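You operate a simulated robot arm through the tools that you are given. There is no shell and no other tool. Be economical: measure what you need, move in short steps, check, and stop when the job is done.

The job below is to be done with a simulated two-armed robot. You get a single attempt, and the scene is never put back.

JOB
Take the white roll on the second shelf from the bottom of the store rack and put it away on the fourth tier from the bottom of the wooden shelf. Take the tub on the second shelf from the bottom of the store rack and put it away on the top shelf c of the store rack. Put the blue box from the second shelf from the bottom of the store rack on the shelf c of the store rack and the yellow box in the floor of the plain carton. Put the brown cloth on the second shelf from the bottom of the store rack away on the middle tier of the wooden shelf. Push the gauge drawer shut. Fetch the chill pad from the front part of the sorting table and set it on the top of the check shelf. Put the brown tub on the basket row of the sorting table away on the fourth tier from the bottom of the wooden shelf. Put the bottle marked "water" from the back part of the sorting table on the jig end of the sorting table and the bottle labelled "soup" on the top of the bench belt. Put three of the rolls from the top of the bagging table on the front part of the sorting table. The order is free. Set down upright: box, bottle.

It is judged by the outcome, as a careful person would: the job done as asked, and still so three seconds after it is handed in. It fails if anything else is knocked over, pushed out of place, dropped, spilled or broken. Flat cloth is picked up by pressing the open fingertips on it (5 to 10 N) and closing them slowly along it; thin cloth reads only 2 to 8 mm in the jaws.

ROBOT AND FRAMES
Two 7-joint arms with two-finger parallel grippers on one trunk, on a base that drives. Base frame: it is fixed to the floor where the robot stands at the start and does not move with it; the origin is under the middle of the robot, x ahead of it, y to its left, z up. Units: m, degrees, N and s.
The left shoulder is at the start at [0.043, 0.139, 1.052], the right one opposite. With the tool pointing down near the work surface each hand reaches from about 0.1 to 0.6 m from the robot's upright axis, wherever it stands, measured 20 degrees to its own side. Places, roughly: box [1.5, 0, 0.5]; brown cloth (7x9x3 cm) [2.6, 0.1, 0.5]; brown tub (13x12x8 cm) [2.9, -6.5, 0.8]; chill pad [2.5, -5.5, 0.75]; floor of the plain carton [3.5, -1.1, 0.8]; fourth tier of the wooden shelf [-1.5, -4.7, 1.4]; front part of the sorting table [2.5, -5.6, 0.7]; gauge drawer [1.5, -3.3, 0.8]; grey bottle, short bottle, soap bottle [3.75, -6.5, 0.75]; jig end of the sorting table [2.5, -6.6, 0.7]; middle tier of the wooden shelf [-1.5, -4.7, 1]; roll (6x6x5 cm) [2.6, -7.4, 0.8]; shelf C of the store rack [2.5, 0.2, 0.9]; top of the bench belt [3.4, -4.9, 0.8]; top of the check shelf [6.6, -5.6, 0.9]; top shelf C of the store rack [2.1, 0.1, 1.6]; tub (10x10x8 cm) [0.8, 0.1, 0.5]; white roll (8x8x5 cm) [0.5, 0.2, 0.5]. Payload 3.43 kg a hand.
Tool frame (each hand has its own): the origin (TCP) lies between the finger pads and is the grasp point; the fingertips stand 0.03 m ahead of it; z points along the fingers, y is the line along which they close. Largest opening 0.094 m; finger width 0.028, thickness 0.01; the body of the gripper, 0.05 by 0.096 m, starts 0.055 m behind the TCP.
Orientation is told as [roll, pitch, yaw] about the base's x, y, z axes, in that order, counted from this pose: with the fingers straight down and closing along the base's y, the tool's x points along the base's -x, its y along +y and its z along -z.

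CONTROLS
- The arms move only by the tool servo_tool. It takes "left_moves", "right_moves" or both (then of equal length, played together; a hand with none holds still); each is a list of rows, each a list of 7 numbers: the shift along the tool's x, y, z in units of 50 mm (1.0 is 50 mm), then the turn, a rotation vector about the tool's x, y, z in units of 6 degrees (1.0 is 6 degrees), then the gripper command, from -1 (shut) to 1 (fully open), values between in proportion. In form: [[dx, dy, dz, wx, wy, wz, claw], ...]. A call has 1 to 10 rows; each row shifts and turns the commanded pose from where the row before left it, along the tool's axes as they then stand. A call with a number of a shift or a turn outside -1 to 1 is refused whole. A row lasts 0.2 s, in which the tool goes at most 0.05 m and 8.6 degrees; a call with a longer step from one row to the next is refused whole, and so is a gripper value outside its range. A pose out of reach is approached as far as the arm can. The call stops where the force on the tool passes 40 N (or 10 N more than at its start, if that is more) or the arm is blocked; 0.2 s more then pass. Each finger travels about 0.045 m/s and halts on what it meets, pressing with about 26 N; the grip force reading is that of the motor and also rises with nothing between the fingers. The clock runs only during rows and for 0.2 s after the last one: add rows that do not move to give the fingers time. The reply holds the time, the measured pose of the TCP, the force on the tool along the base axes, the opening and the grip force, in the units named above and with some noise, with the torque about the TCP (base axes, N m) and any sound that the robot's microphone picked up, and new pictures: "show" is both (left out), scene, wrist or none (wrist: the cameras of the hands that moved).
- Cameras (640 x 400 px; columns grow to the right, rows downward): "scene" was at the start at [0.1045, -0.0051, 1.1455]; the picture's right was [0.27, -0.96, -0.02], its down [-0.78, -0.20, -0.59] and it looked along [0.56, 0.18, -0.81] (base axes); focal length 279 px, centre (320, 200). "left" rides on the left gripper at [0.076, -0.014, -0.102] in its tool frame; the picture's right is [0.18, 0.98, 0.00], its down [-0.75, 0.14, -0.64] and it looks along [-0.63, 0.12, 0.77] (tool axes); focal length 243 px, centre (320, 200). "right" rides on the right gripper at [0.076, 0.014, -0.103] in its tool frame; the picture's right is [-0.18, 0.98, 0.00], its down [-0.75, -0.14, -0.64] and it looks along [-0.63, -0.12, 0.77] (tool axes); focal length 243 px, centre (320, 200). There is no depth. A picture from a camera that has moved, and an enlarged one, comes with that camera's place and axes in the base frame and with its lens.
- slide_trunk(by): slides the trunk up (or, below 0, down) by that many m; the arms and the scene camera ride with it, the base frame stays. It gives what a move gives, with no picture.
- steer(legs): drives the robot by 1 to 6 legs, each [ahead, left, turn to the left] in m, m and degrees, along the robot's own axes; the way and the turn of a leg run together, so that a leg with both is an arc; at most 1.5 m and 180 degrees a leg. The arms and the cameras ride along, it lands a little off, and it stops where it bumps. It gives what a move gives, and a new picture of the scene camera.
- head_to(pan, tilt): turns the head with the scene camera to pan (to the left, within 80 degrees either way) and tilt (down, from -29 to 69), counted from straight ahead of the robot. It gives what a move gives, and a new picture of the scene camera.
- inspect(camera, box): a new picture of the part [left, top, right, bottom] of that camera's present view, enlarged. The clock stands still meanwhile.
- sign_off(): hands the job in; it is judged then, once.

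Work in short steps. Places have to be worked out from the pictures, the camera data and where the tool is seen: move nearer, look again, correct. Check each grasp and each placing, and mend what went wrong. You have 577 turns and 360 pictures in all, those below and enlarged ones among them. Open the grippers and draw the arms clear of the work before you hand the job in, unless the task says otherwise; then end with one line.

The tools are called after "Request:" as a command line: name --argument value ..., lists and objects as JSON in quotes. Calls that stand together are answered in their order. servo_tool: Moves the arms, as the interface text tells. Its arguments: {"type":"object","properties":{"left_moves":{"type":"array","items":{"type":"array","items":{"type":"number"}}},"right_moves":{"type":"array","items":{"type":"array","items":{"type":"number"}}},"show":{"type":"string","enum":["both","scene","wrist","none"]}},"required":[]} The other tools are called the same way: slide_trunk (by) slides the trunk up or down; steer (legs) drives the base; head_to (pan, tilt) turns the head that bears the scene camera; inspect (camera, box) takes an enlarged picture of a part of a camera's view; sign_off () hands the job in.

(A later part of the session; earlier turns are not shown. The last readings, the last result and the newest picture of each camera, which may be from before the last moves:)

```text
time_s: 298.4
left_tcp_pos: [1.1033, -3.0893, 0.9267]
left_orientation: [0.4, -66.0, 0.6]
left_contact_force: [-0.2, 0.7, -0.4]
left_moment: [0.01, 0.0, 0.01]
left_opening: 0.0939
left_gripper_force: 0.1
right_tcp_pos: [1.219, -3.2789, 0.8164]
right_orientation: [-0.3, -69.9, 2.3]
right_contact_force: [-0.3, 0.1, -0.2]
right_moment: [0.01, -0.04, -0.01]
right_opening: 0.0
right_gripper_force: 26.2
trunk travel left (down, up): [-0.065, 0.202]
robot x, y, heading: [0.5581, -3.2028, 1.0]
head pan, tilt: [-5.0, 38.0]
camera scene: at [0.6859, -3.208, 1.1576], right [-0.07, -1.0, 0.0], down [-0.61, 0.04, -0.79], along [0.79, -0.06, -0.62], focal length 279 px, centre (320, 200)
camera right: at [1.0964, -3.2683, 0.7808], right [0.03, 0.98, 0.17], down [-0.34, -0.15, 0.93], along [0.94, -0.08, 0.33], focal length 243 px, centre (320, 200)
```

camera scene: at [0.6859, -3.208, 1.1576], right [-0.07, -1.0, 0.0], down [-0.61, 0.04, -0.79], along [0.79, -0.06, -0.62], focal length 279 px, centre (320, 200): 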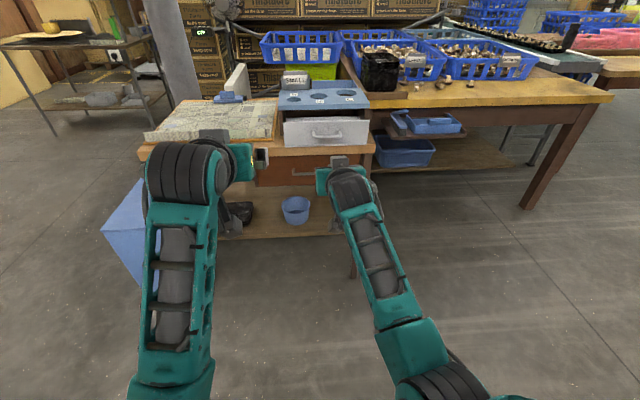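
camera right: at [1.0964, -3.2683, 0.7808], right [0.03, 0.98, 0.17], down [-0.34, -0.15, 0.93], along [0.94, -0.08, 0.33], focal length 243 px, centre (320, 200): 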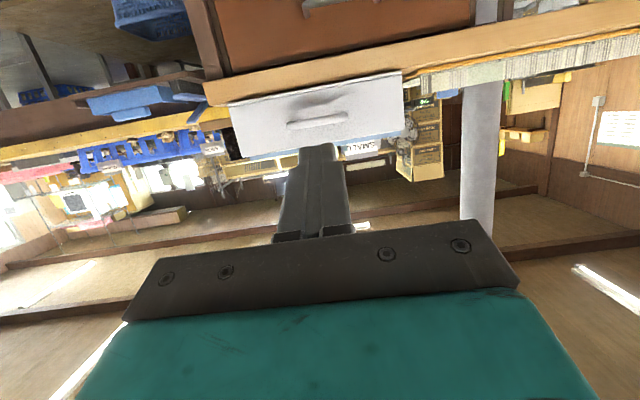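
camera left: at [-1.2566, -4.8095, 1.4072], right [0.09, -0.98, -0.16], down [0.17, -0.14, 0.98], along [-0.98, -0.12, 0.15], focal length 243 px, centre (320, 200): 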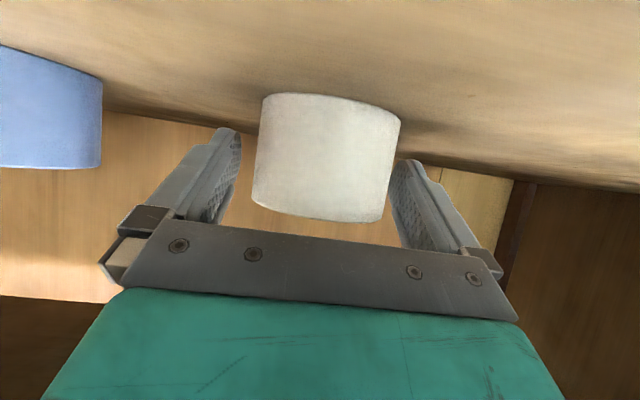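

Fist is centred on the drawer front (z 0.76–0.83). I drive up close, then push with the arm.

Request:
steer --legs '[[0.17, 0, 0]]'

Request:
servo_tool --right_moves '[[-0.1, 0, 0.28, 0, 0, 0, -1], [-0.1, 0, 0.28, 0, 0, 0, -1], [-0.1, 0, 0.28, 0, 0, 0, -1], [-0.1, 0, 0.28, 0, 0, 0, -1]]'

```text
time_s: 299.9
left_tcp_pos: [1.2715, -3.0869, 0.9258]
left_orientation: [0.4, -65.9, 0.4]
left_contact_force: [0.3, 0.7, 0.6]
left_moment: [-0.01, 0.03, -0.01]
left_opening: 0.0939
left_gripper_force: 0.1
right_tcp_pos: [1.3889, -3.276, 0.8158]
right_orientation: [-0.3, -69.9, 2.3]
right_contact_force: [-0.1, -0.1, 0.5]
right_moment: [-0.01, 0.05, -0.03]
right_opening: 0.0
right_gripper_force: 26.2
trunk travel left (down, up): [-0.065, 0.202]
robot x, y, heading: [0.7251, -3.1974, 0.8]
head pan, tilt: [-5.0, 38.0]
camera scene: at [0.8555, -3.2057, 1.1576], right [-0.07, -1.0, 0.0], down [-0.61, 0.04, -0.79], along [0.79, -0.06, -0.62], focal length 279 px, centre (320, 200)
```

scene: 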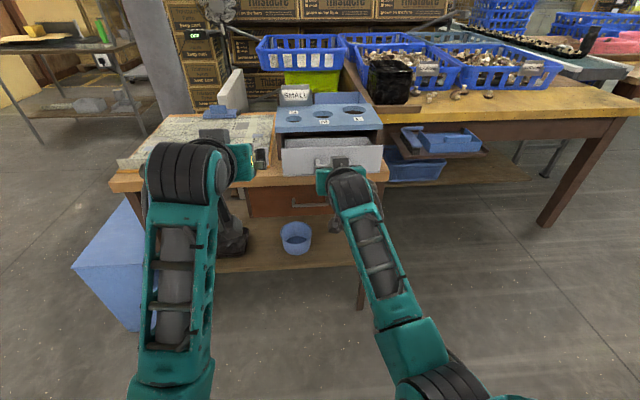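

```text
time_s: 300.9
left_tcp_pos: [1.2726, -3.0869, 0.9257]
left_orientation: [0.4, -66.0, 0.5]
left_contact_force: [0.5, 0.9, 1.1]
left_moment: [0.0, 0.0, 0.01]
left_opening: 0.0937
left_gripper_force: 0.0
right_tcp_pos: [1.448, -3.2742, 0.816]
right_orientation: [-0.3, -69.8, 2.1]
right_contact_force: [0.3, -0.6, -0.4]
right_moment: [0.0, -0.02, 0.0]
right_opening: 0.0
right_gripper_force: 26.4
trunk travel left (down, up): [-0.065, 0.202]
robot x, y, heading: [0.7256, -3.201, 0.8]
head pan, tilt: [-5.0, 38.0]
camera scene: at [0.8554, -3.2057, 1.1576], right [-0.07, -1.0, 0.0], down [-0.61, 0.04, -0.79], along [0.79, -0.06, -0.62], focal length 279 px, centre (320, 200)
camera right: at [1.3246, -3.2653, 0.7797], right [0.03, 0.98, 0.17], down [-0.34, -0.15, 0.93], along [0.94, -0.09, 0.33], focal length 243 px, centre (320, 200)
```

scene: 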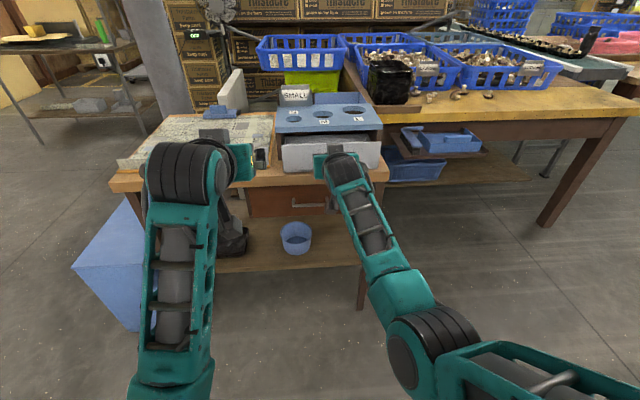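
right: 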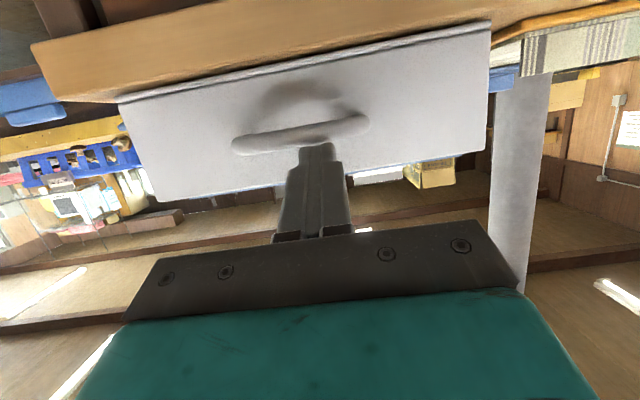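

Request:
servo_tool --right_moves '[[-0.1, 0, 0.28, 0, 0, 0, -1], [-0.1, 0, 0.28, 0, 0, 0, -1], [-0.1, 0, 0.28, 0, 0, 0, -1], [-0.1, 0, 0.28, 0, 0, 0, -1]]'

```text
time_s: 301.9
left_tcp_pos: [1.2732, -3.0866, 0.9262]
left_orientation: [0.4, -65.9, 0.5]
left_contact_force: [-0.3, 0.0, 0.3]
left_moment: [0.01, -0.01, 0.03]
left_opening: 0.094
left_gripper_force: 0.1
right_tcp_pos: [1.5054, -3.2741, 0.8144]
right_orientation: [-0.3, -69.9, 2.2]
right_contact_force: [-0.9, 0.2, -1.1]
right_moment: [-0.02, -0.02, -0.02]
right_opening: 0.0002
right_gripper_force: 26.3
trunk travel left (down, up): [-0.065, 0.202]
robot x, y, heading: [0.7257, -3.2023, 0.7]
head pan, tilt: [-5.0, 38.0]
camera scene: at [0.8554, -3.2057, 1.1576], right [-0.07, -1.0, 0.0], down [-0.61, 0.04, -0.79], along [0.79, -0.06, -0.62], focal length 279 px, centre (320, 200)
camera right: at [1.3826, -3.2637, 0.7781], right [0.03, 0.98, 0.17], down [-0.34, -0.15, 0.93], along [0.94, -0.09, 0.33], focal length 243 px, centre (320, 200)
```

scene: 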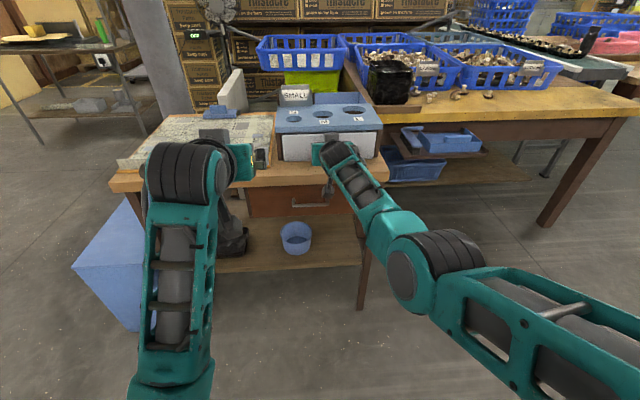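
right: 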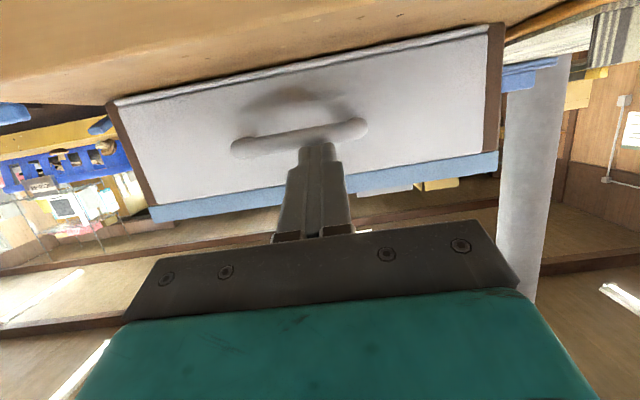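

The drawer slides in; nearly shut. Push on until it stops.

Request:
servo_tool --right_moves '[[-0.08, 0, 0.2, 0, 0, 0, -1], [-0.08, 0, 0.2, 0, 0, 0, -1], [-0.08, 0, 0.2, 0, 0, 0, -1]]'

```text
time_s: 302.7
left_tcp_pos: [1.2714, -3.0873, 0.9276]
left_orientation: [0.3, -66.1, 0.5]
left_contact_force: [0.1, 0.6, -0.5]
left_moment: [-0.02, -0.01, -0.01]
left_opening: 0.0942
left_gripper_force: 0.0
right_tcp_pos: [1.513, -3.2731, 0.8145]
right_orientation: [-0.2, -69.7, 2.3]
right_contact_force: [-33.3, -3.6, -0.3]
right_moment: [-0.07, 0.8, -0.19]
right_opening: 0.0002
right_gripper_force: 25.7
right hand out of reach, approached as far as the arm can: row 2, 3
trunk travel left (down, up): [-0.065, 0.202]
robot x, y, heading: [0.7255, -3.199, 0.9]
head pan, tilt: [-5.0, 38.0]
camera scene: at [0.8529, -3.206, 1.1579], right [-0.07, -1.0, 0.0], down [-0.61, 0.05, -0.79], along [0.79, -0.06, -0.61], focal length 279 px, centre (320, 200)
camera right: at [1.3907, -3.2634, 0.7792], right [0.03, 0.98, 0.17], down [-0.34, -0.15, 0.93], along [0.94, -0.09, 0.33], focal length 243 px, centre (320, 200)
```

scene: 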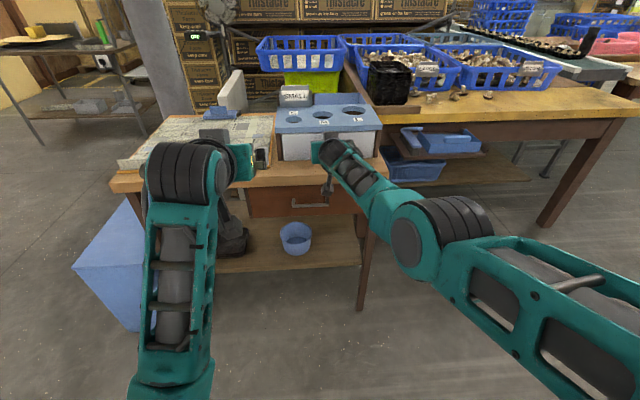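
right: 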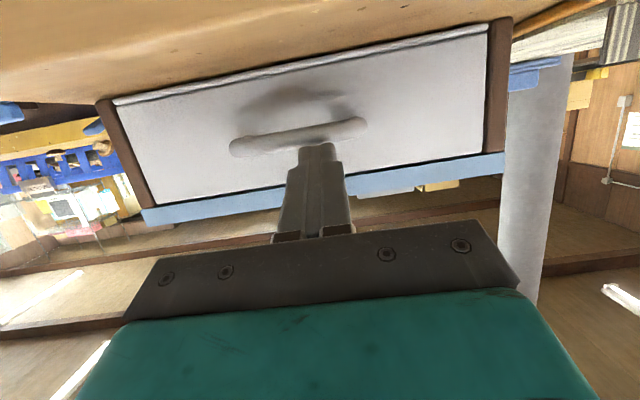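

The drawer is shut (33 N stop). I withdraw the hand and drive to the sorting table for a look.

Request:
servo_tool --right_moves '[[0.3, 0, -0.85, 0, 0, 0, -1], [0.3, 0, -0.85, 0, 0, 0, -1], [0.3, 0, -0.85, 0, 0, 0, 0], [-0.3, 0, -0.85, 0, 0, 0, 1], [0, 0, 0, 0, 0, 0, 1]]' --show "scene"

Request:
steer --legs '[[-0.35, 0, 0], [0, -1.5, 0], [0, -0.8, 0], [0.5, 0, 0]]'

Request:
slide_trunk --by 0.2

Request:
head_to --pan -15 --tilt 22

```text
time_s: 304.1
left_tcp_pos: [1.2726, -3.0874, 0.9255]
left_orientation: [0.3, -66.0, 0.4]
left_contact_force: [-0.2, -0.3, 0.4]
left_moment: [0.02, -0.01, 0.01]
left_opening: 0.0939
left_gripper_force: 0.0
right_tcp_pos: [1.3615, -3.2796, 0.8866]
right_orientation: [-1.6, -74.0, 3.6]
right_contact_force: [0.7, -0.5, -0.5]
right_moment: [-0.01, 0.0, 0.02]
right_opening: 0.0851
right_gripper_force: 0.0
trunk travel left (down, up): [-0.065, 0.202]
robot x, y, heading: [0.7245, -3.198, 1.0]
head pan, tilt: [-5.0, 38.0]
stopped in row 5 (right hand): the arm was blocked; the commanded pose is now the measured one
camera scene: at [0.8554, -3.2057, 1.1576], right [-0.07, -1.0, 0.0], down [-0.61, 0.04, -0.79], along [0.79, -0.06, -0.62], focal length 279 px, centre (320, 200)
```

scene: 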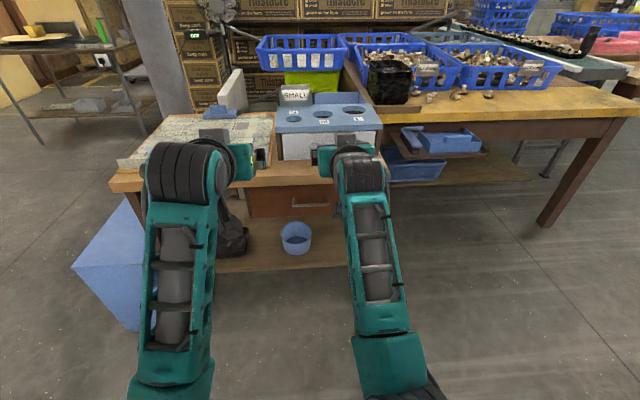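

```text
time_s: 319.9
left_tcp_pos: [1.4968, -5.3609, 0.9269]
left_orientation: [0.4, -66.0, 2.3]
left_contact_force: [-0.3, 0.5, 0.2]
left_moment: [0.01, 0.0, 0.01]
left_opening: 0.0939
left_gripper_force: 0.1
right_tcp_pos: [1.5898, -5.55, 0.8858]
right_orientation: [-1.7, -74.0, 5.3]
right_contact_force: [-0.2, -0.6, -0.3]
right_moment: [-0.01, -0.02, 0.01]
right_opening: 0.094
right_gripper_force: 0.1
trunk travel left (down, up): [-0.065, 0.202]
robot x, y, heading: [0.9543, -5.4899, 2.6]
head pan, tilt: [-5.0, 38.0]
camera scene: at [1.0822, -5.4931, 1.1576], right [-0.04, -1.0, 0.0], down [-0.62, 0.02, -0.79], along [0.79, -0.03, -0.62], focal length 279 px, centre (320, 200)
```

scene: 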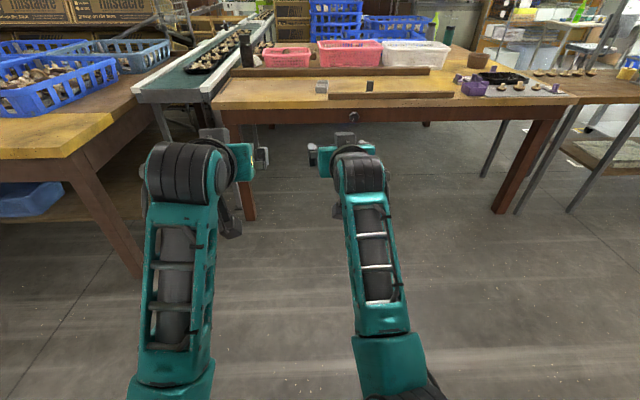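

```text
time_s: 322.0
left_tcp_pos: [1.4966, -5.3614, 1.1252]
left_orientation: [0.4, -66.0, 2.4]
left_contact_force: [1.2, 0.5, 0.3]
left_moment: [0.0, 0.01, 0.03]
left_opening: 0.0941
left_gripper_force: 0.1
right_tcp_pos: [1.5899, -5.5496, 1.0858]
right_orientation: [-1.7, -73.9, 5.6]
right_contact_force: [-1.5, 0.0, -0.4]
right_moment: [0.02, 0.02, 0.02]
right_opening: 0.0937
right_gripper_force: 0.1
trunk travel left (down, up): [-0.265, 0.002]
robot x, y, heading: [0.9515, -5.4917, 2.7]
head pan, tilt: [-5.0, 38.0]
```

```text
time_s: 322.8
left_tcp_pos: [1.4955, -5.3609, 1.1261]
left_orientation: [0.3, -66.0, 2.4]
left_contact_force: [-0.6, 0.1, -1.1]
left_moment: [-0.01, -0.01, -0.04]
left_opening: 0.0941
left_gripper_force: 0.1
right_tcp_pos: [1.5893, -5.5502, 1.0852]
right_orientation: [-1.8, -74.1, 5.5]
right_contact_force: [-0.6, -0.2, -0.7]
right_moment: [0.0, -0.03, -0.03]
right_opening: 0.0943
right_gripper_force: 0.1
trunk travel left (down, up): [-0.265, 0.002]
robot x, y, heading: [0.9491, -5.4911, 2.7]
head pan, tilt: [-15.0, 22.0]
camera scene: at [1.0866, -5.5093, 1.3827], right [-0.21, -0.98, 0.0], down [-0.37, 0.08, -0.93], along [0.91, -0.2, -0.38], focal length 279 px, centre (320, 200)
```

scene: 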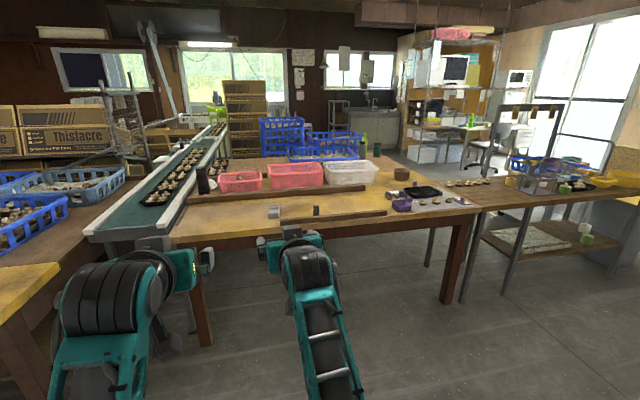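

Request:
inspect --camera "scene" --box '[170, 130, 410, 250]'

Request:
inspect --camera "scene" --box '[380, 120, 640, 250]'

```text
2.67 times, centred on (290, 190) of scene
camera zoom: at [1.0866, -5.5093, 1.3827], right [-0.21, -0.98, 0.0], down [-0.37, 0.08, -0.93], along [0.91, -0.2, -0.38], focal length 744 px, centre (400, 227)
```

zoom: 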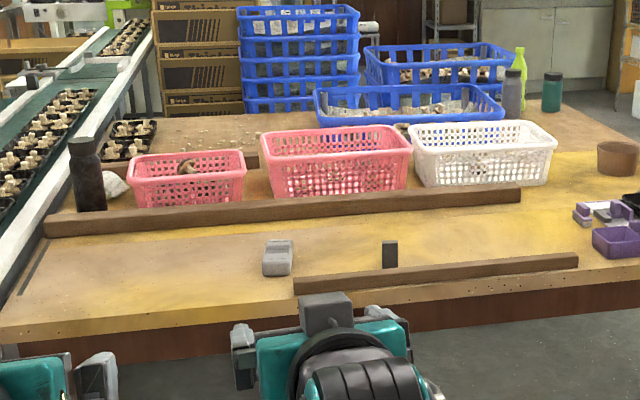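

```text
2.46 times, centred on (510, 185) of scene
camera zoom: at [1.0866, -5.5093, 1.3827], right [-0.21, -0.98, 0.0], down [-0.37, 0.08, -0.93], along [0.91, -0.2, -0.38], focal length 687 px, centre (-148, 237)
```

zoom: 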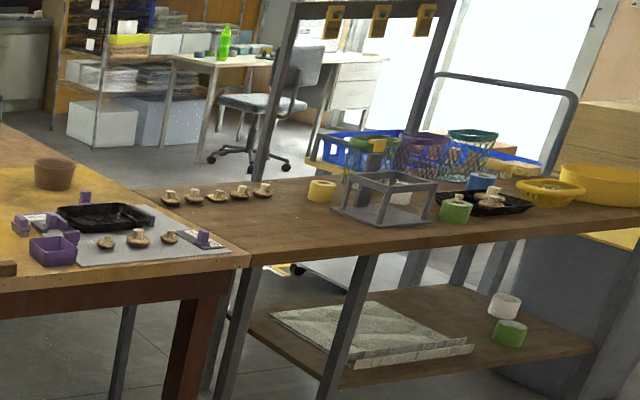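

I need to see how to get around to the tub and bottles. I go right along the tables and look.

Request:
steer --legs '[[-0.1, 0, -2.7], [0, -1.5, 0], [0, -0.7, 0]]'

```text
time_s: 334.5
left_tcp_pos: [1.4617, -7.5698, 1.1269]
left_orientation: [0.5, -66.0, 1.8]
left_contact_force: [0.1, -0.2, -0.6]
left_moment: [-0.01, 0.0, 0.02]
left_opening: 0.0942
left_gripper_force: 0.0
right_tcp_pos: [1.5533, -7.7595, 1.0856]
right_orientation: [-1.7, -74.0, 4.8]
right_contact_force: [0.8, 0.2, 0.4]
right_moment: [-0.03, 0.02, 0.0]
right_opening: 0.0938
right_gripper_force: 0.0
trunk travel left (down, up): [-0.265, 0.002]
robot x, y, heading: [0.914, -7.6959, 2.1]
head pan, tilt: [-15.0, 22.0]
camera scene: at [1.0513, -7.7142, 1.3828], right [-0.22, -0.98, 0.0], down [-0.37, 0.08, -0.93], along [0.9, -0.21, -0.37], focal length 279 px, centre (320, 200)
```

scene: 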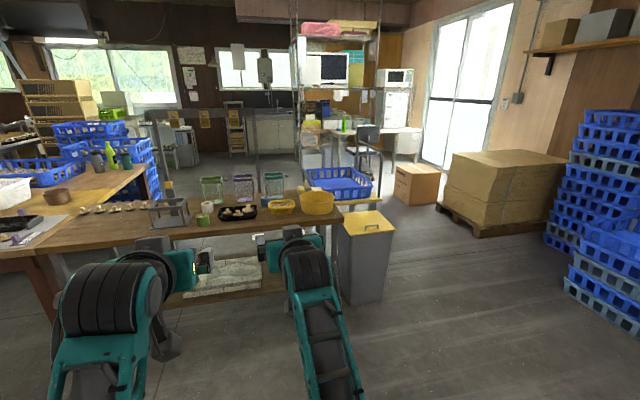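

There's a gap between the grey bin and the crate stacks. I check to the right before strafing.

Request:
head_to --pan -60 --tilt 30

```text
time_s: 335.6
left_tcp_pos: [1.4627, -7.5688, 1.1265]
left_orientation: [0.3, -66.0, 2.0]
left_contact_force: [-0.3, -0.5, 0.7]
left_moment: [-0.01, -0.03, 0.03]
left_opening: 0.0942
left_gripper_force: 0.0
right_tcp_pos: [1.5537, -7.76, 1.0865]
right_orientation: [-1.7, -74.0, 4.9]
right_contact_force: [0.4, -0.2, -0.4]
right_moment: [0.01, 0.0, -0.02]
right_opening: 0.0939
right_gripper_force: 0.1
trunk travel left (down, up): [-0.265, 0.002]
robot x, y, heading: [0.9184, -7.6995, 2.5]
head pan, tilt: [-60.0, 30.0]
camera scene: at [1.009, -7.7699, 1.37], right [-0.85, -0.53, 0.0], down [-0.27, 0.42, -0.87], along [0.46, -0.73, -0.5], focal length 279 px, centre (320, 200)
```

scene: 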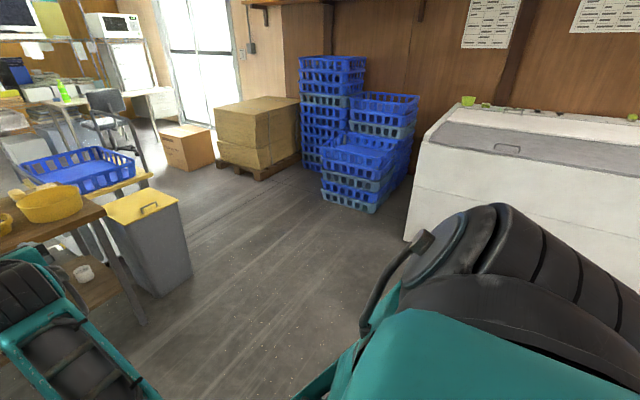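

Corridor between bin (y≈−8.5) and crates (y≈−9.6) is wide enough. I go through and look to the left.

Request:
steer --legs '[[0, -1.35, -2.5], [1.45, 0, 0], [0.8, 0, 0]]'

Request:
head_to --pan 60 --tilt 25

```text
time_s: 353.1
left_tcp_pos: [3.7385, -8.9919, 1.1264]
left_orientation: [0.4, -66.0, -1.7]
left_contact_force: [-0.6, 0.6, 0.4]
left_moment: [-0.04, -0.03, -0.01]
left_opening: 0.094
left_gripper_force: 0.2
right_tcp_pos: [3.8188, -9.1867, 1.0862]
right_orientation: [-1.7, -74.0, 1.3]
right_contact_force: [0.3, 0.5, -0.6]
right_moment: [-0.01, 0.0, 0.02]
right_opening: 0.0942
right_gripper_force: 0.0
trunk travel left (down, up): [-0.265, 0.002]
robot x, y, heading: [3.1879, -9.0815, -1.6]
head pan, tilt: [-60.0, 30.0]
camera scene: at [3.2744, -9.163, 1.3699], right [-0.88, -0.48, 0.0], down [-0.24, 0.44, -0.87], along [0.41, -0.76, -0.5], focal length 279 px, centre (320, 200)
```

scene: 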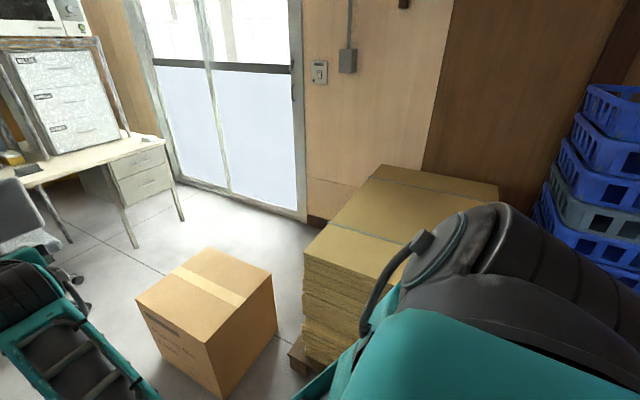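

```text
time_s: 355.1
left_tcp_pos: [3.7393, -8.9919, 1.1263]
left_orientation: [0.4, -66.0, -1.8]
left_contact_force: [-0.2, -0.3, 0.3]
left_moment: [0.01, -0.02, -0.01]
left_opening: 0.0939
left_gripper_force: 0.1
right_tcp_pos: [3.8191, -9.187, 1.0859]
right_orientation: [-1.7, -74.0, 1.2]
right_contact_force: [0.1, -1.1, 0.5]
right_moment: [-0.02, -0.01, 0.05]
right_opening: 0.0938
right_gripper_force: 0.0
trunk travel left (down, up): [-0.265, 0.002]
robot x, y, heading: [3.1918, -9.0851, -1.5]
head pan, tilt: [60.0, 25.0]
camera scene: at [3.2791, -9.005, 1.3779], right [0.85, -0.52, 0.0], down [-0.22, -0.36, -0.91], along [0.47, 0.77, -0.42], focal length 279 px, centre (320, 200)
```

scene: 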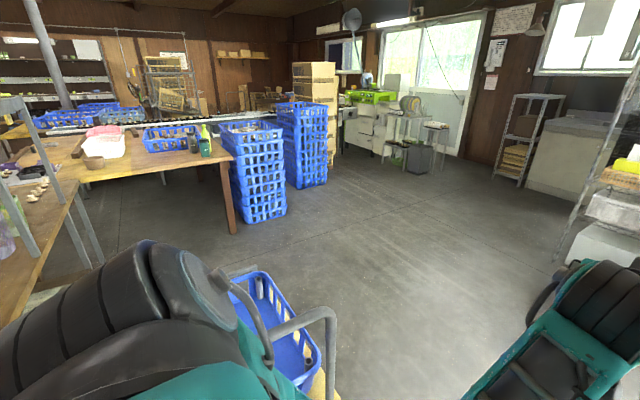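

The right end of the sorting table is open, with bottles at its back corner. I drive around the blue-basket cart to that side.

Request:
steer --legs '[[1.0, 0, 1.5], [0, 1.4, 0], [0, 0, 90]]'

Request:
head_to --pan 20 --tilt 30

```text
time_s: 370.6
left_tcp_pos: [4.1073, -7.1366, 1.1257]
left_orientation: [0.4, -66.0, 87.7]
left_contact_force: [-0.9, 0.4, 0.2]
left_moment: [0.02, -0.03, -0.01]
left_opening: 0.0942
left_gripper_force: 0.1
right_tcp_pos: [4.3029, -7.058, 1.0851]
right_orientation: [-1.8, -74.0, 90.7]
right_contact_force: [-0.2, 0.2, 0.0]
right_moment: [-0.03, 0.01, 0.02]
right_opening: 0.0943
right_gripper_force: 0.0
trunk travel left (down, up): [-0.265, 0.002]
robot x, y, heading: [4.1949, -7.688, 88.0]
head pan, tilt: [60.0, 25.0]
camera scene: at [4.1189, -7.5985, 1.3779], right [0.53, 0.85, 0.0], down [0.36, -0.22, -0.91], along [-0.77, 0.48, -0.42], focal length 279 px, centre (320, 200)
```

scene: 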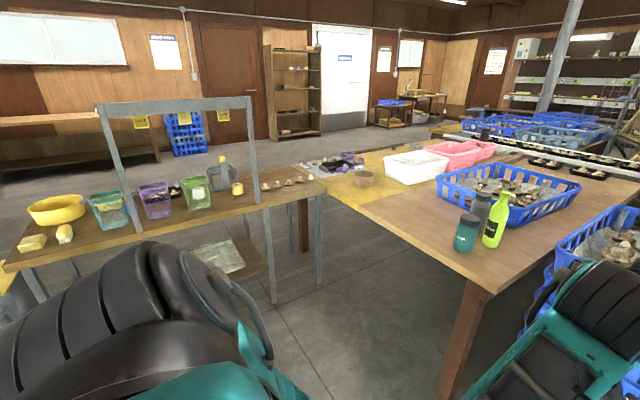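

```text
time_s: 371.6
left_tcp_pos: [4.1068, -7.1358, 1.1251]
left_orientation: [0.4, -66.0, 87.6]
left_contact_force: [0.1, -0.8, -0.4]
left_moment: [0.03, -0.01, 0.04]
left_opening: 0.0943
left_gripper_force: 0.1
right_tcp_pos: [4.3042, -7.0582, 1.087]
right_orientation: [-1.8, -74.2, 90.9]
right_contact_force: [0.1, -0.3, 1.1]
right_moment: [0.02, 0.0, 0.02]
right_opening: 0.0939
right_gripper_force: 0.1
trunk travel left (down, up): [-0.265, 0.002]
robot x, y, heading: [4.1905, -7.6838, 88.2]
head pan, tilt: [20.0, 30.0]
camera scene: at [4.169, -7.5614, 1.37], right [0.95, 0.31, 0.0], down [0.15, -0.48, -0.87], along [-0.27, 0.82, -0.5], focal length 279 px, centre (320, 200)
```

scene: 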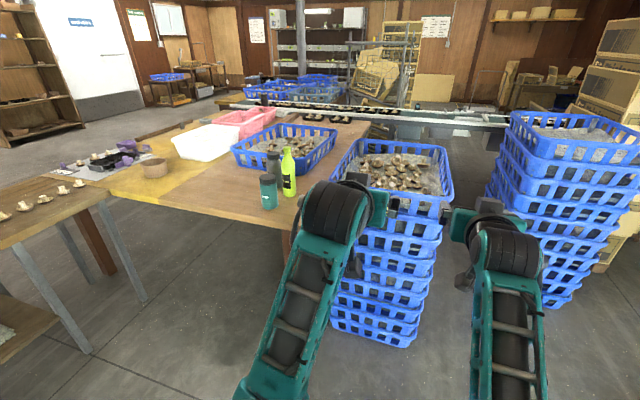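

Request:
inspect --camera "scene" --box '[230, 130, 330, 220]'

Request:
inspect --camera "scene" --box '[50, 100, 240, 220]'

```text
4.44 times, centred on (280, 175) of scene
camera zoom: at [4.169, -7.5614, 1.37], right [0.95, 0.31, 0.0], down [0.15, -0.48, -0.87], along [-0.27, 0.82, -0.5], focal length 1240 px, centre (498, 311)
```

zoom: 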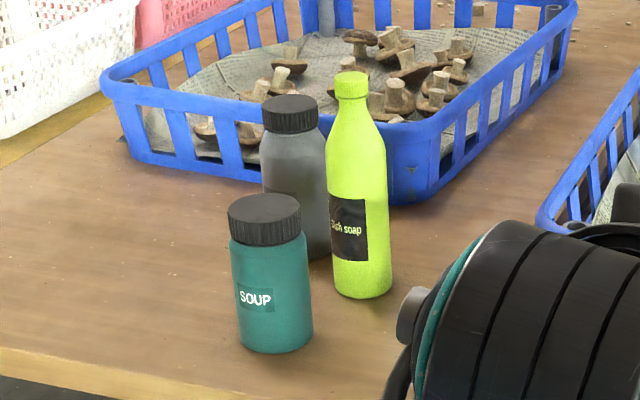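

```text
3.33 times, centred on (145, 160) of scene
camera zoom: at [4.169, -7.5614, 1.37], right [0.95, 0.31, 0.0], down [0.15, -0.48, -0.87], along [-0.27, 0.82, -0.5], focal length 930 px, centre (903, 333)
```

zoom: 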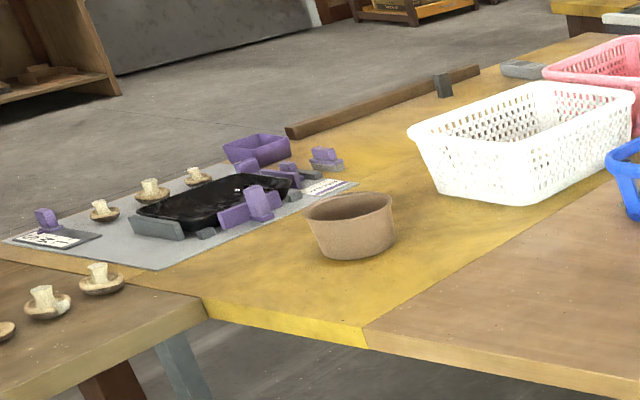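

Teal short bottle is "SOUP", green is dish soap; the grey one presumably "water" (to verify). I position in front of the soup bottle with the right hand, trunk lowered.

Request:
slide_trunk --by -0.2

Request:
steer --legs '[[0, 0.67, 1.8]]'

Request:
servo_tool --right_moves '[[0.9, 0, 0.2, 0.3, 0.6, -0.1, 1], [0.7, 0, 0.2, 0, 0.8, 0, 1], [0, 0, 0, 0, 0, 0, 1]]'

```text
time_s: 373.8
left_tcp_pos: [4.108, -7.1369, 0.9257]
left_orientation: [0.3, -66.0, 87.7]
left_contact_force: [-0.2, 0.4, -0.1]
left_moment: [0.01, -0.01, 0.0]
left_opening: 0.0938
left_gripper_force: 0.0
right_tcp_pos: [4.3033, -7.0585, 0.8866]
right_orientation: [-1.7, -74.1, 90.7]
right_contact_force: [0.1, 0.3, 1.0]
right_moment: [0.0, 0.01, 0.04]
right_opening: 0.0942
right_gripper_force: 0.0
trunk travel left (down, up): [-0.065, 0.202]
robot x, y, heading: [4.1945, -7.689, 87.7]
head pan, tilt: [20.0, 30.0]
```

```text
time_s: 377.5
left_tcp_pos: [3.4247, -7.1254, 0.9261]
left_orientation: [0.4, -66.0, 89.4]
left_contact_force: [0.3, 0.1, -0.4]
left_moment: [0.0, 0.01, 0.0]
left_opening: 0.0939
left_gripper_force: 0.2
right_tcp_pos: [3.6186, -7.0416, 0.8856]
right_orientation: [-1.7, -73.9, 92.5]
right_contact_force: [-0.8, -0.2, -0.6]
right_moment: [0.0, -0.01, -0.01]
right_opening: 0.0942
right_gripper_force: 0.1
trunk travel left (down, up): [-0.065, 0.202]
robot x, y, heading: [3.5291, -7.6713, 90.0]
head pan, tilt: [20.0, 30.0]
camera scene: at [3.4994, -7.5489, 1.17], right [0.94, 0.34, 0.0], down [0.17, -0.47, -0.87], along [-0.29, 0.82, -0.5], focal length 279 px, centre (320, 200)
```

scene: 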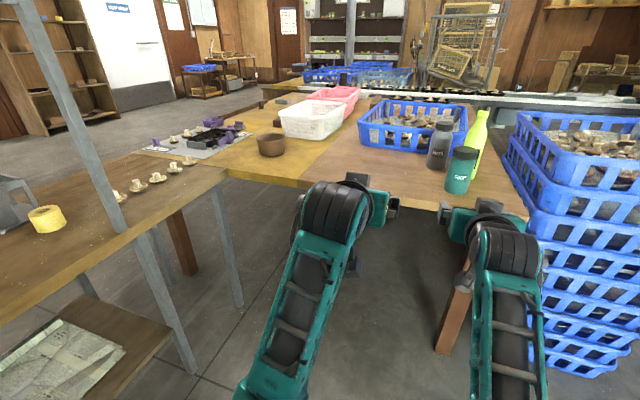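

```text
time_s: 378.5
left_tcp_pos: [3.4246, -7.1249, 0.9258]
left_orientation: [0.4, -66.0, 89.4]
left_contact_force: [0.2, -0.5, 0.6]
left_moment: [-0.01, -0.01, 0.02]
left_opening: 0.0942
left_gripper_force: 0.0
right_tcp_pos: [3.6205, -7.0326, 0.8396]
right_orientation: [-4.5, -69.1, 93.4]
right_contact_force: [-1.3, 0.2, -0.2]
right_moment: [0.0, -0.02, 0.01]
right_opening: 0.0941
right_gripper_force: 0.0
trunk travel left (down, up): [-0.065, 0.202]
robot x, y, heading: [3.5292, -7.6754, 89.7]
head pan, tilt: [20.0, 30.0]
stopped in row 3 (right hand): the arm was blocked; the commanded pose is now the measured one
camera scene: at [3.4994, -7.5489, 1.17], right [0.94, 0.34, 0.0], down [0.17, -0.47, -0.87], along [-0.29, 0.82, -0.5], focal length 279 px, centre (320, 200)
camera right: at [3.6058, -7.1557, 0.8047], right [-0.99, 0.08, 0.14], down [0.11, -0.33, 0.94], along [0.12, 0.94, 0.32], focal length 243 px, centre (320, 200)
```

scene: 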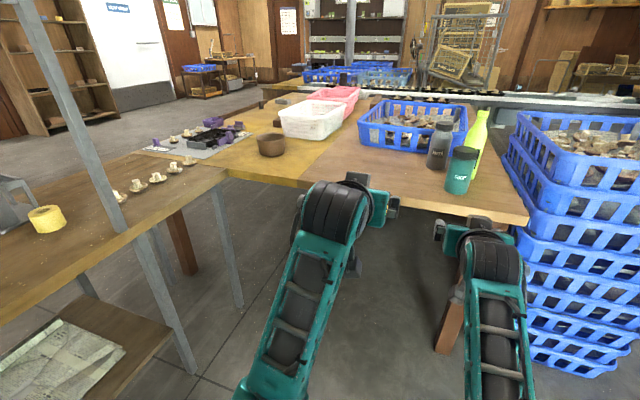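
right: 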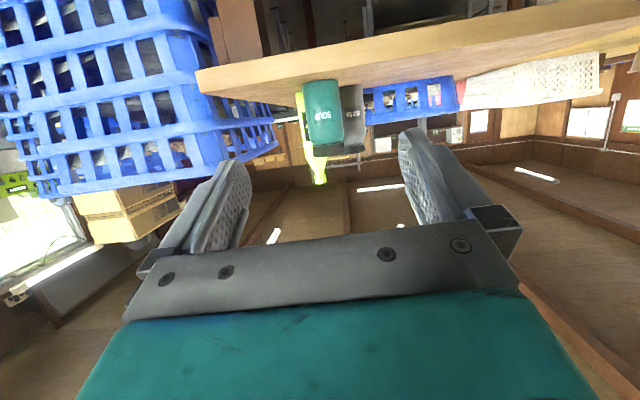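

Request:
servo_tool --right_moves '[[-0.35, 0, 0.9, -0.75, 0, 0.1, 1], [0.5, 0, 0.18, 0, 0, 0, 1], [0, 0, 0, 0, 0, 0, 1]]' --show "wrist"

Request:
inspect --camera "scene" --box '[400, 100, 520, 200]'

```text
time_s: 379.3
left_tcp_pos: [3.4248, -7.1254, 0.927]
left_orientation: [0.5, -66.0, 89.3]
left_contact_force: [-0.6, -0.6, 0.4]
left_moment: [-0.03, -0.03, 0.01]
left_opening: 0.094
left_gripper_force: 0.1
right_tcp_pos: [3.6218, -6.9854, 0.8097]
right_orientation: [1.6, -68.8, 91.7]
right_contact_force: [0.1, -0.1, -0.8]
right_moment: [0.0, 0.03, 0.0]
right_opening: 0.0938
right_gripper_force: 0.0
trunk travel left (down, up): [-0.065, 0.202]
robot x, y, heading: [3.5283, -7.6733, 89.8]
head pan, tilt: [20.0, 30.0]
camera right: at [3.614, -7.1098, 0.7764], right [-0.98, 0.01, 0.18], down [0.17, -0.32, 0.93], along [0.07, 0.95, 0.31], focal length 243 px, centre (320, 200)
```

right: 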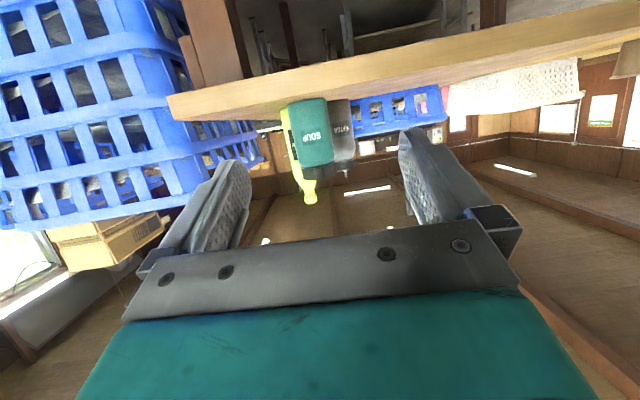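

```text
4.00 times, centred on (460, 150) of scene
camera zoom: at [3.4995, -7.5489, 1.17], right [0.94, 0.34, 0.0], down [0.17, -0.47, -0.87], along [-0.29, 0.82, -0.5], focal length 1116 px, centre (-240, 400)
```

zoom: 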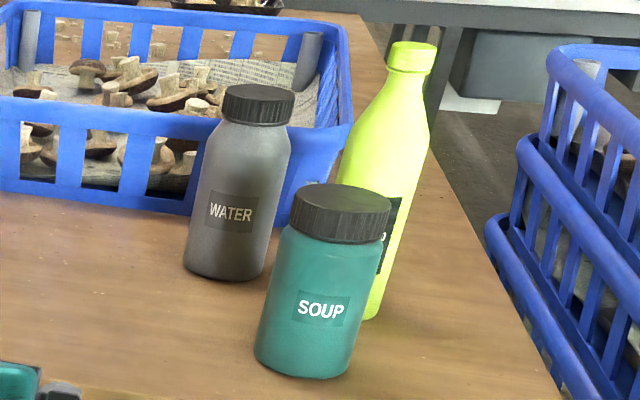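

Confirmed: grey = WATER, teal = SOUP at about (3.645, −6.63), table z≈0.735. Approach with the right hand.

Request:
steer --legs '[[0.22, -0.022, 0]]'

Request:
inspect --camera "right" --box '[0, 0, 640, 400]'

```text
time_s: 381.0
left_tcp_pos: [3.448, -6.9005, 0.9258]
left_orientation: [0.4, -66.0, 89.2]
left_contact_force: [-0.7, -0.2, -0.5]
left_moment: [0.01, 0.03, 0.0]
left_opening: 0.0939
left_gripper_force: 0.0
right_tcp_pos: [3.6462, -6.7607, 0.8101]
right_orientation: [1.5, -68.8, 91.5]
right_contact_force: [-0.3, 1.1, -0.2]
right_moment: [0.01, 0.02, 0.0]
right_opening: 0.0941
right_gripper_force: 0.1
trunk travel left (down, up): [-0.065, 0.202]
robot x, y, heading: [3.5497, -7.4456, 89.6]
head pan, tilt: [20.0, 30.0]
camera scene: at [3.523, -7.3233, 1.1699], right [0.94, 0.34, 0.0], down [0.17, -0.47, -0.87], along [-0.29, 0.82, -0.5], focal length 279 px, centre (320, 200)
```

scene: 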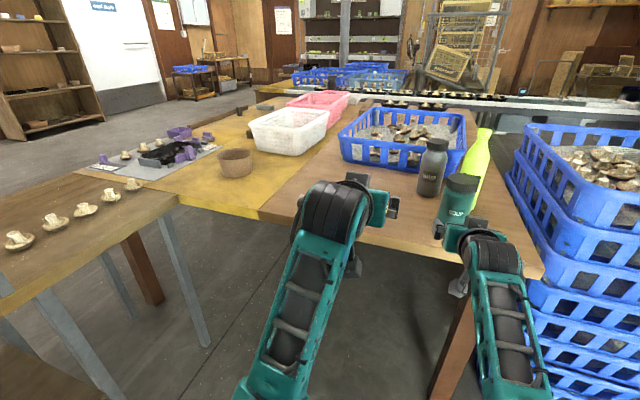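

```text
1.00 times, centred on (320, 200) of right
camera zoom: at [3.6381, -6.8844, 0.7767], right [-0.98, 0.01, 0.18], down [0.17, -0.32, 0.93], along [0.07, 0.95, 0.31], focal length 243 px, centre (320, 200)
```

zoom: 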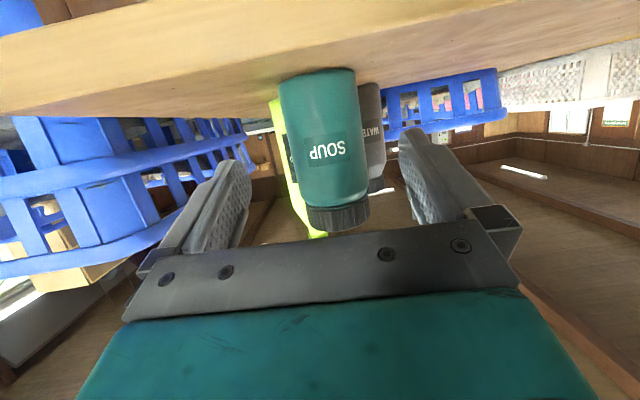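

Aligned within 5 mm. Small left shift, then drive in 0.125 and close.

Request:
servo_tool --right_moves '[[0, 0.1, 0, 0, 0, 0, 1], [0, 0, 0, 0, 0, 0, 1]]' --show "none"

Request:
steer --legs '[[0.125, 0, 0]]'

Request:
inspect --camera "right" --box '[0, 0, 640, 400]'

```text
time_s: 381.6
left_tcp_pos: [3.4486, -6.8992, 0.9272]
left_orientation: [0.5, -66.1, 89.4]
left_contact_force: [-0.6, 0.2, -0.3]
left_moment: [-0.02, 0.01, 0.0]
left_opening: 0.094
left_gripper_force: 0.0
right_tcp_pos: [3.6417, -6.7618, 0.8104]
right_orientation: [1.5, -68.8, 91.6]
right_contact_force: [-1.1, -0.6, -0.8]
right_moment: [-0.02, 0.02, -0.01]
right_opening: 0.094
right_gripper_force: 0.1
trunk travel left (down, up): [-0.065, 0.202]
robot x, y, heading: [3.5477, -7.4529, 89.8]
head pan, tilt: [20.0, 30.0]
```

```text
time_s: 382.9
left_tcp_pos: [3.4503, -6.7765, 0.9259]
left_orientation: [0.4, -66.1, 89.3]
left_contact_force: [-0.6, -0.5, -0.4]
left_moment: [0.02, -0.02, 0.0]
left_opening: 0.0943
left_gripper_force: 0.0
right_tcp_pos: [3.6421, -6.6358, 0.8088]
right_orientation: [1.5, -68.7, 91.4]
right_contact_force: [0.7, -0.5, 0.1]
right_moment: [0.01, 0.02, 0.02]
right_opening: 0.0938
right_gripper_force: 0.0
trunk travel left (down, up): [-0.065, 0.202]
robot x, y, heading: [3.5547, -7.3264, 89.5]
head pan, tilt: [20.0, 30.0]
camera scene: at [3.5238, -7.1991, 1.1699], right [0.94, 0.34, 0.0], down [0.17, -0.47, -0.87], along [-0.29, 0.82, -0.5], focal length 279 px, centre (320, 200)
```

scene: 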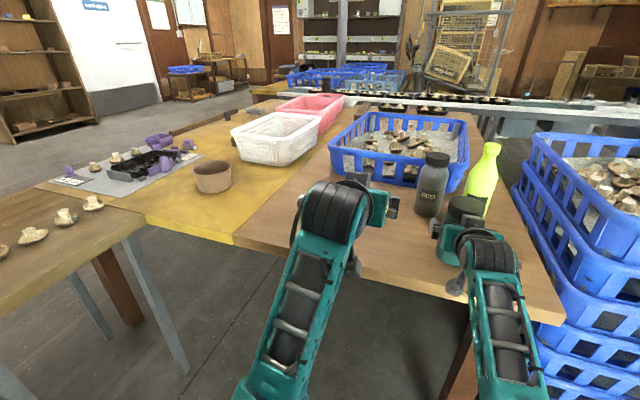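

```text
1.00 times, centred on (320, 200) of right
camera zoom: at [3.6338, -6.7607, 0.7768], right [-0.98, 0.01, 0.18], down [0.17, -0.32, 0.93], along [0.07, 0.95, 0.31], focal length 243 px, centre (320, 200)
```

zoom: 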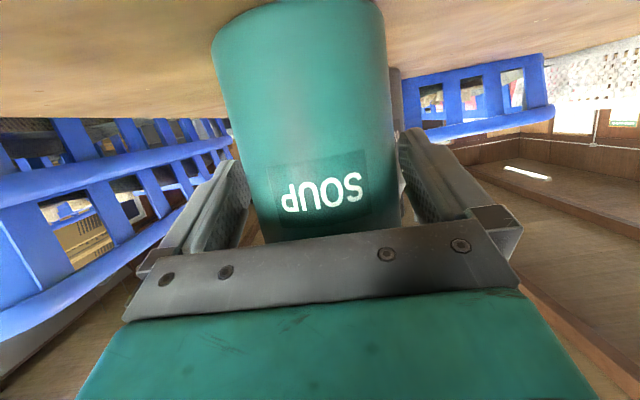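

Bottle is between the fingers; close.

Request:
servo_tool --right_moves '[[0, 0, 0, 0, 0, 0, 0.8], [0, 0, 0, 0, 0, 0, 0.6], [0, 0, 0, 0, 0, 0, 0.4], [0, 0, 0, 0, 0, 0, 0.2], [0, 0, 0, 0, 0, 0, 0], [0, 0, 0, 0, 0, 0, 0]]' --show "none"

Request:
servo_tool --right_moves '[[-0.56, 0, -0.22, 0, 0, 0, -1], [-0.56, 0, -0.22, 0, 0, 0, -1], [-0.56, 0, -0.22, 0, 0, 0, -1], [0, 0, 0, 0, 0, 0, -1]]'

```text
time_s: 384.3
left_tcp_pos: [3.4494, -6.776, 0.926]
left_orientation: [0.3, -65.9, 89.2]
left_contact_force: [0.1, 0.2, 0.6]
left_moment: [-0.01, -0.01, -0.04]
left_opening: 0.094
left_gripper_force: 0.1
right_tcp_pos: [3.6422, -6.6376, 0.8098]
right_orientation: [1.6, -68.8, 91.6]
right_contact_force: [-0.2, 0.6, 0.9]
right_moment: [0.06, -0.03, 0.02]
right_opening: 0.0759
right_gripper_force: 25.2
trunk travel left (down, up): [-0.065, 0.202]
robot x, y, heading: [3.5528, -7.3255, 89.4]
head pan, tilt: [20.0, 30.0]
```

```text
time_s: 385.3
left_tcp_pos: [3.4499, -6.7774, 0.9258]
left_orientation: [0.3, -66.0, 89.3]
left_contact_force: [-1.1, -0.1, -0.2]
left_moment: [0.0, 0.0, -0.01]
left_opening: 0.0938
left_gripper_force: 0.1
right_tcp_pos: [3.6445, -6.6376, 0.9003]
right_orientation: [1.7, -68.8, 91.5]
right_contact_force: [0.6, -0.1, -2.5]
right_moment: [0.04, -0.01, -0.02]
right_opening: 0.0755
right_gripper_force: 25.8
trunk travel left (down, up): [-0.065, 0.202]
robot x, y, heading: [3.5508, -7.3245, 89.6]
head pan, tilt: [20.0, 30.0]
camera scene: at [3.5238, -7.199, 1.1699], right [0.94, 0.34, 0.0], down [0.17, -0.47, -0.87], along [-0.29, 0.82, -0.5], focal length 279 px, centre (320, 200)
camera right: at [3.6363, -6.7621, 0.8676], right [-0.98, 0.01, 0.18], down [0.17, -0.32, 0.93], along [0.07, 0.95, 0.31], focal length 243 px, centre (320, 200)
```

scene: 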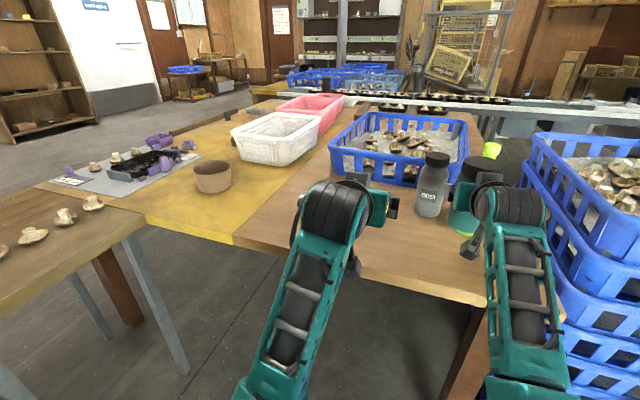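
right: 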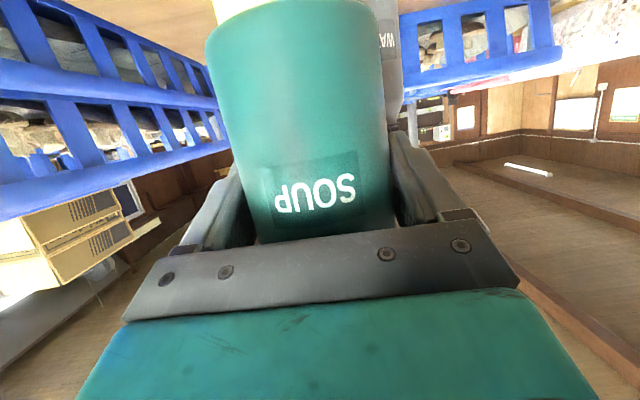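

Soup held. I back off, raise the right hand high, and prepare the left hand (lower, extend) for the WATER bottle.

Request:
steer --legs '[[-0.35, 0, 0]]'

Request:
servo_tool --left_moves '[[-0.37, 0, 0.85, 0, 0, 0, 1], [-0.37, 0, 0.85, 0, 0, 0, 1], [-0.37, 0, 0.85, 0, 0, 0, 1], [0.65, 0, 0.28, 0, 0, 0, 1], [0.65, 0, 0.28, 0, 0, 0, 1], [0.6, 0, 0.26, 0, 0, 0, 1], [0, 0, 0, 0, 0, 0, 1]]' --right_moves '[[-0.9, 0, -0.35, 0, 0, 0, -1], [-0.9, 0, -0.35, 0, 0, 0, -1], [-0.9, 0, -0.35, 0, 0, 0, -1], [-0.9, 0, -0.35, 0, 0, 0, -1], [-0.9, 0, -0.35, 0, 0, 0, -1], [-0.9, 0, -0.35, 0, 0, 0, -1], [0, 0, 0, 0, 0, 0, -1]]' --show "scene"

```text
time_s: 387.6
left_tcp_pos: [3.4461, -7.1258, 0.9257]
left_orientation: [0.4, -66.0, 89.3]
left_contact_force: [-0.6, 0.6, 0.0]
left_moment: [-0.03, 0.0, 0.03]
left_opening: 0.094
left_gripper_force: 0.2
right_tcp_pos: [3.6412, -6.9875, 0.9011]
right_orientation: [1.6, -68.8, 91.6]
right_contact_force: [0.8, 0.2, -2.8]
right_moment: [-0.02, 0.04, 0.02]
right_opening: 0.0761
right_gripper_force: 25.7
trunk travel left (down, up): [-0.065, 0.202]
robot x, y, heading: [3.5479, -7.6738, 89.7]
head pan, tilt: [20.0, 30.0]
camera scene: at [3.5216, -7.5486, 1.17], right [0.94, 0.34, 0.0], down [0.17, -0.47, -0.87], along [-0.29, 0.82, -0.5], focal length 279 px, centre (320, 200)
```

scene: 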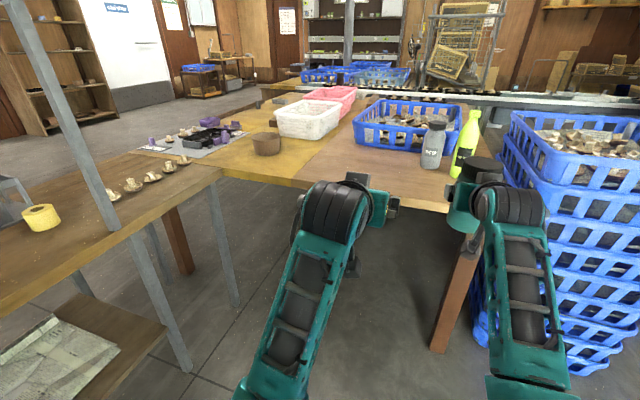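

```text
time_s: 389.2
left_tcp_pos: [3.4466, -6.9858, 0.8202]
left_orientation: [0.5, -66.0, 89.3]
left_contact_force: [-1.1, -0.6, 1.1]
left_moment: [-0.02, 0.04, -0.01]
left_opening: 0.0938
left_gripper_force: 0.1
right_tcp_pos: [3.6428, -6.986, 1.1915]
right_orientation: [1.8, -68.6, 91.4]
right_contact_force: [-0.1, 0.3, -2.6]
right_moment: [0.0, 0.04, 0.01]
right_opening: 0.0755
right_gripper_force: 26.3
trunk travel left (down, up): [-0.065, 0.202]
robot x, y, heading: [3.5513, -7.6755, 89.8]
head pan, tilt: [20.0, 30.0]
camera scene: at [3.5216, -7.5485, 1.1699], right [0.94, 0.34, 0.0], down [0.17, -0.47, -0.87], along [-0.29, 0.82, -0.5], focal length 279 px, centre (320, 200)
```

scene: 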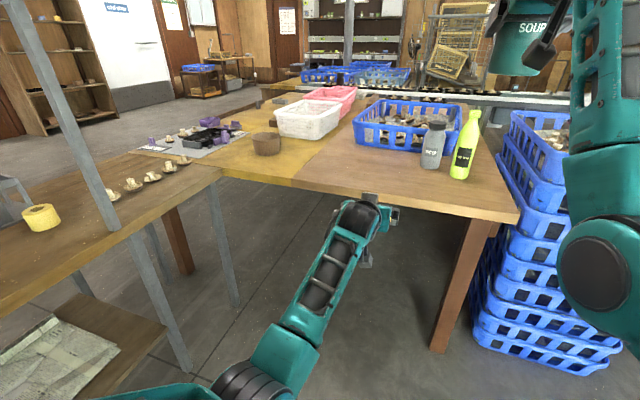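

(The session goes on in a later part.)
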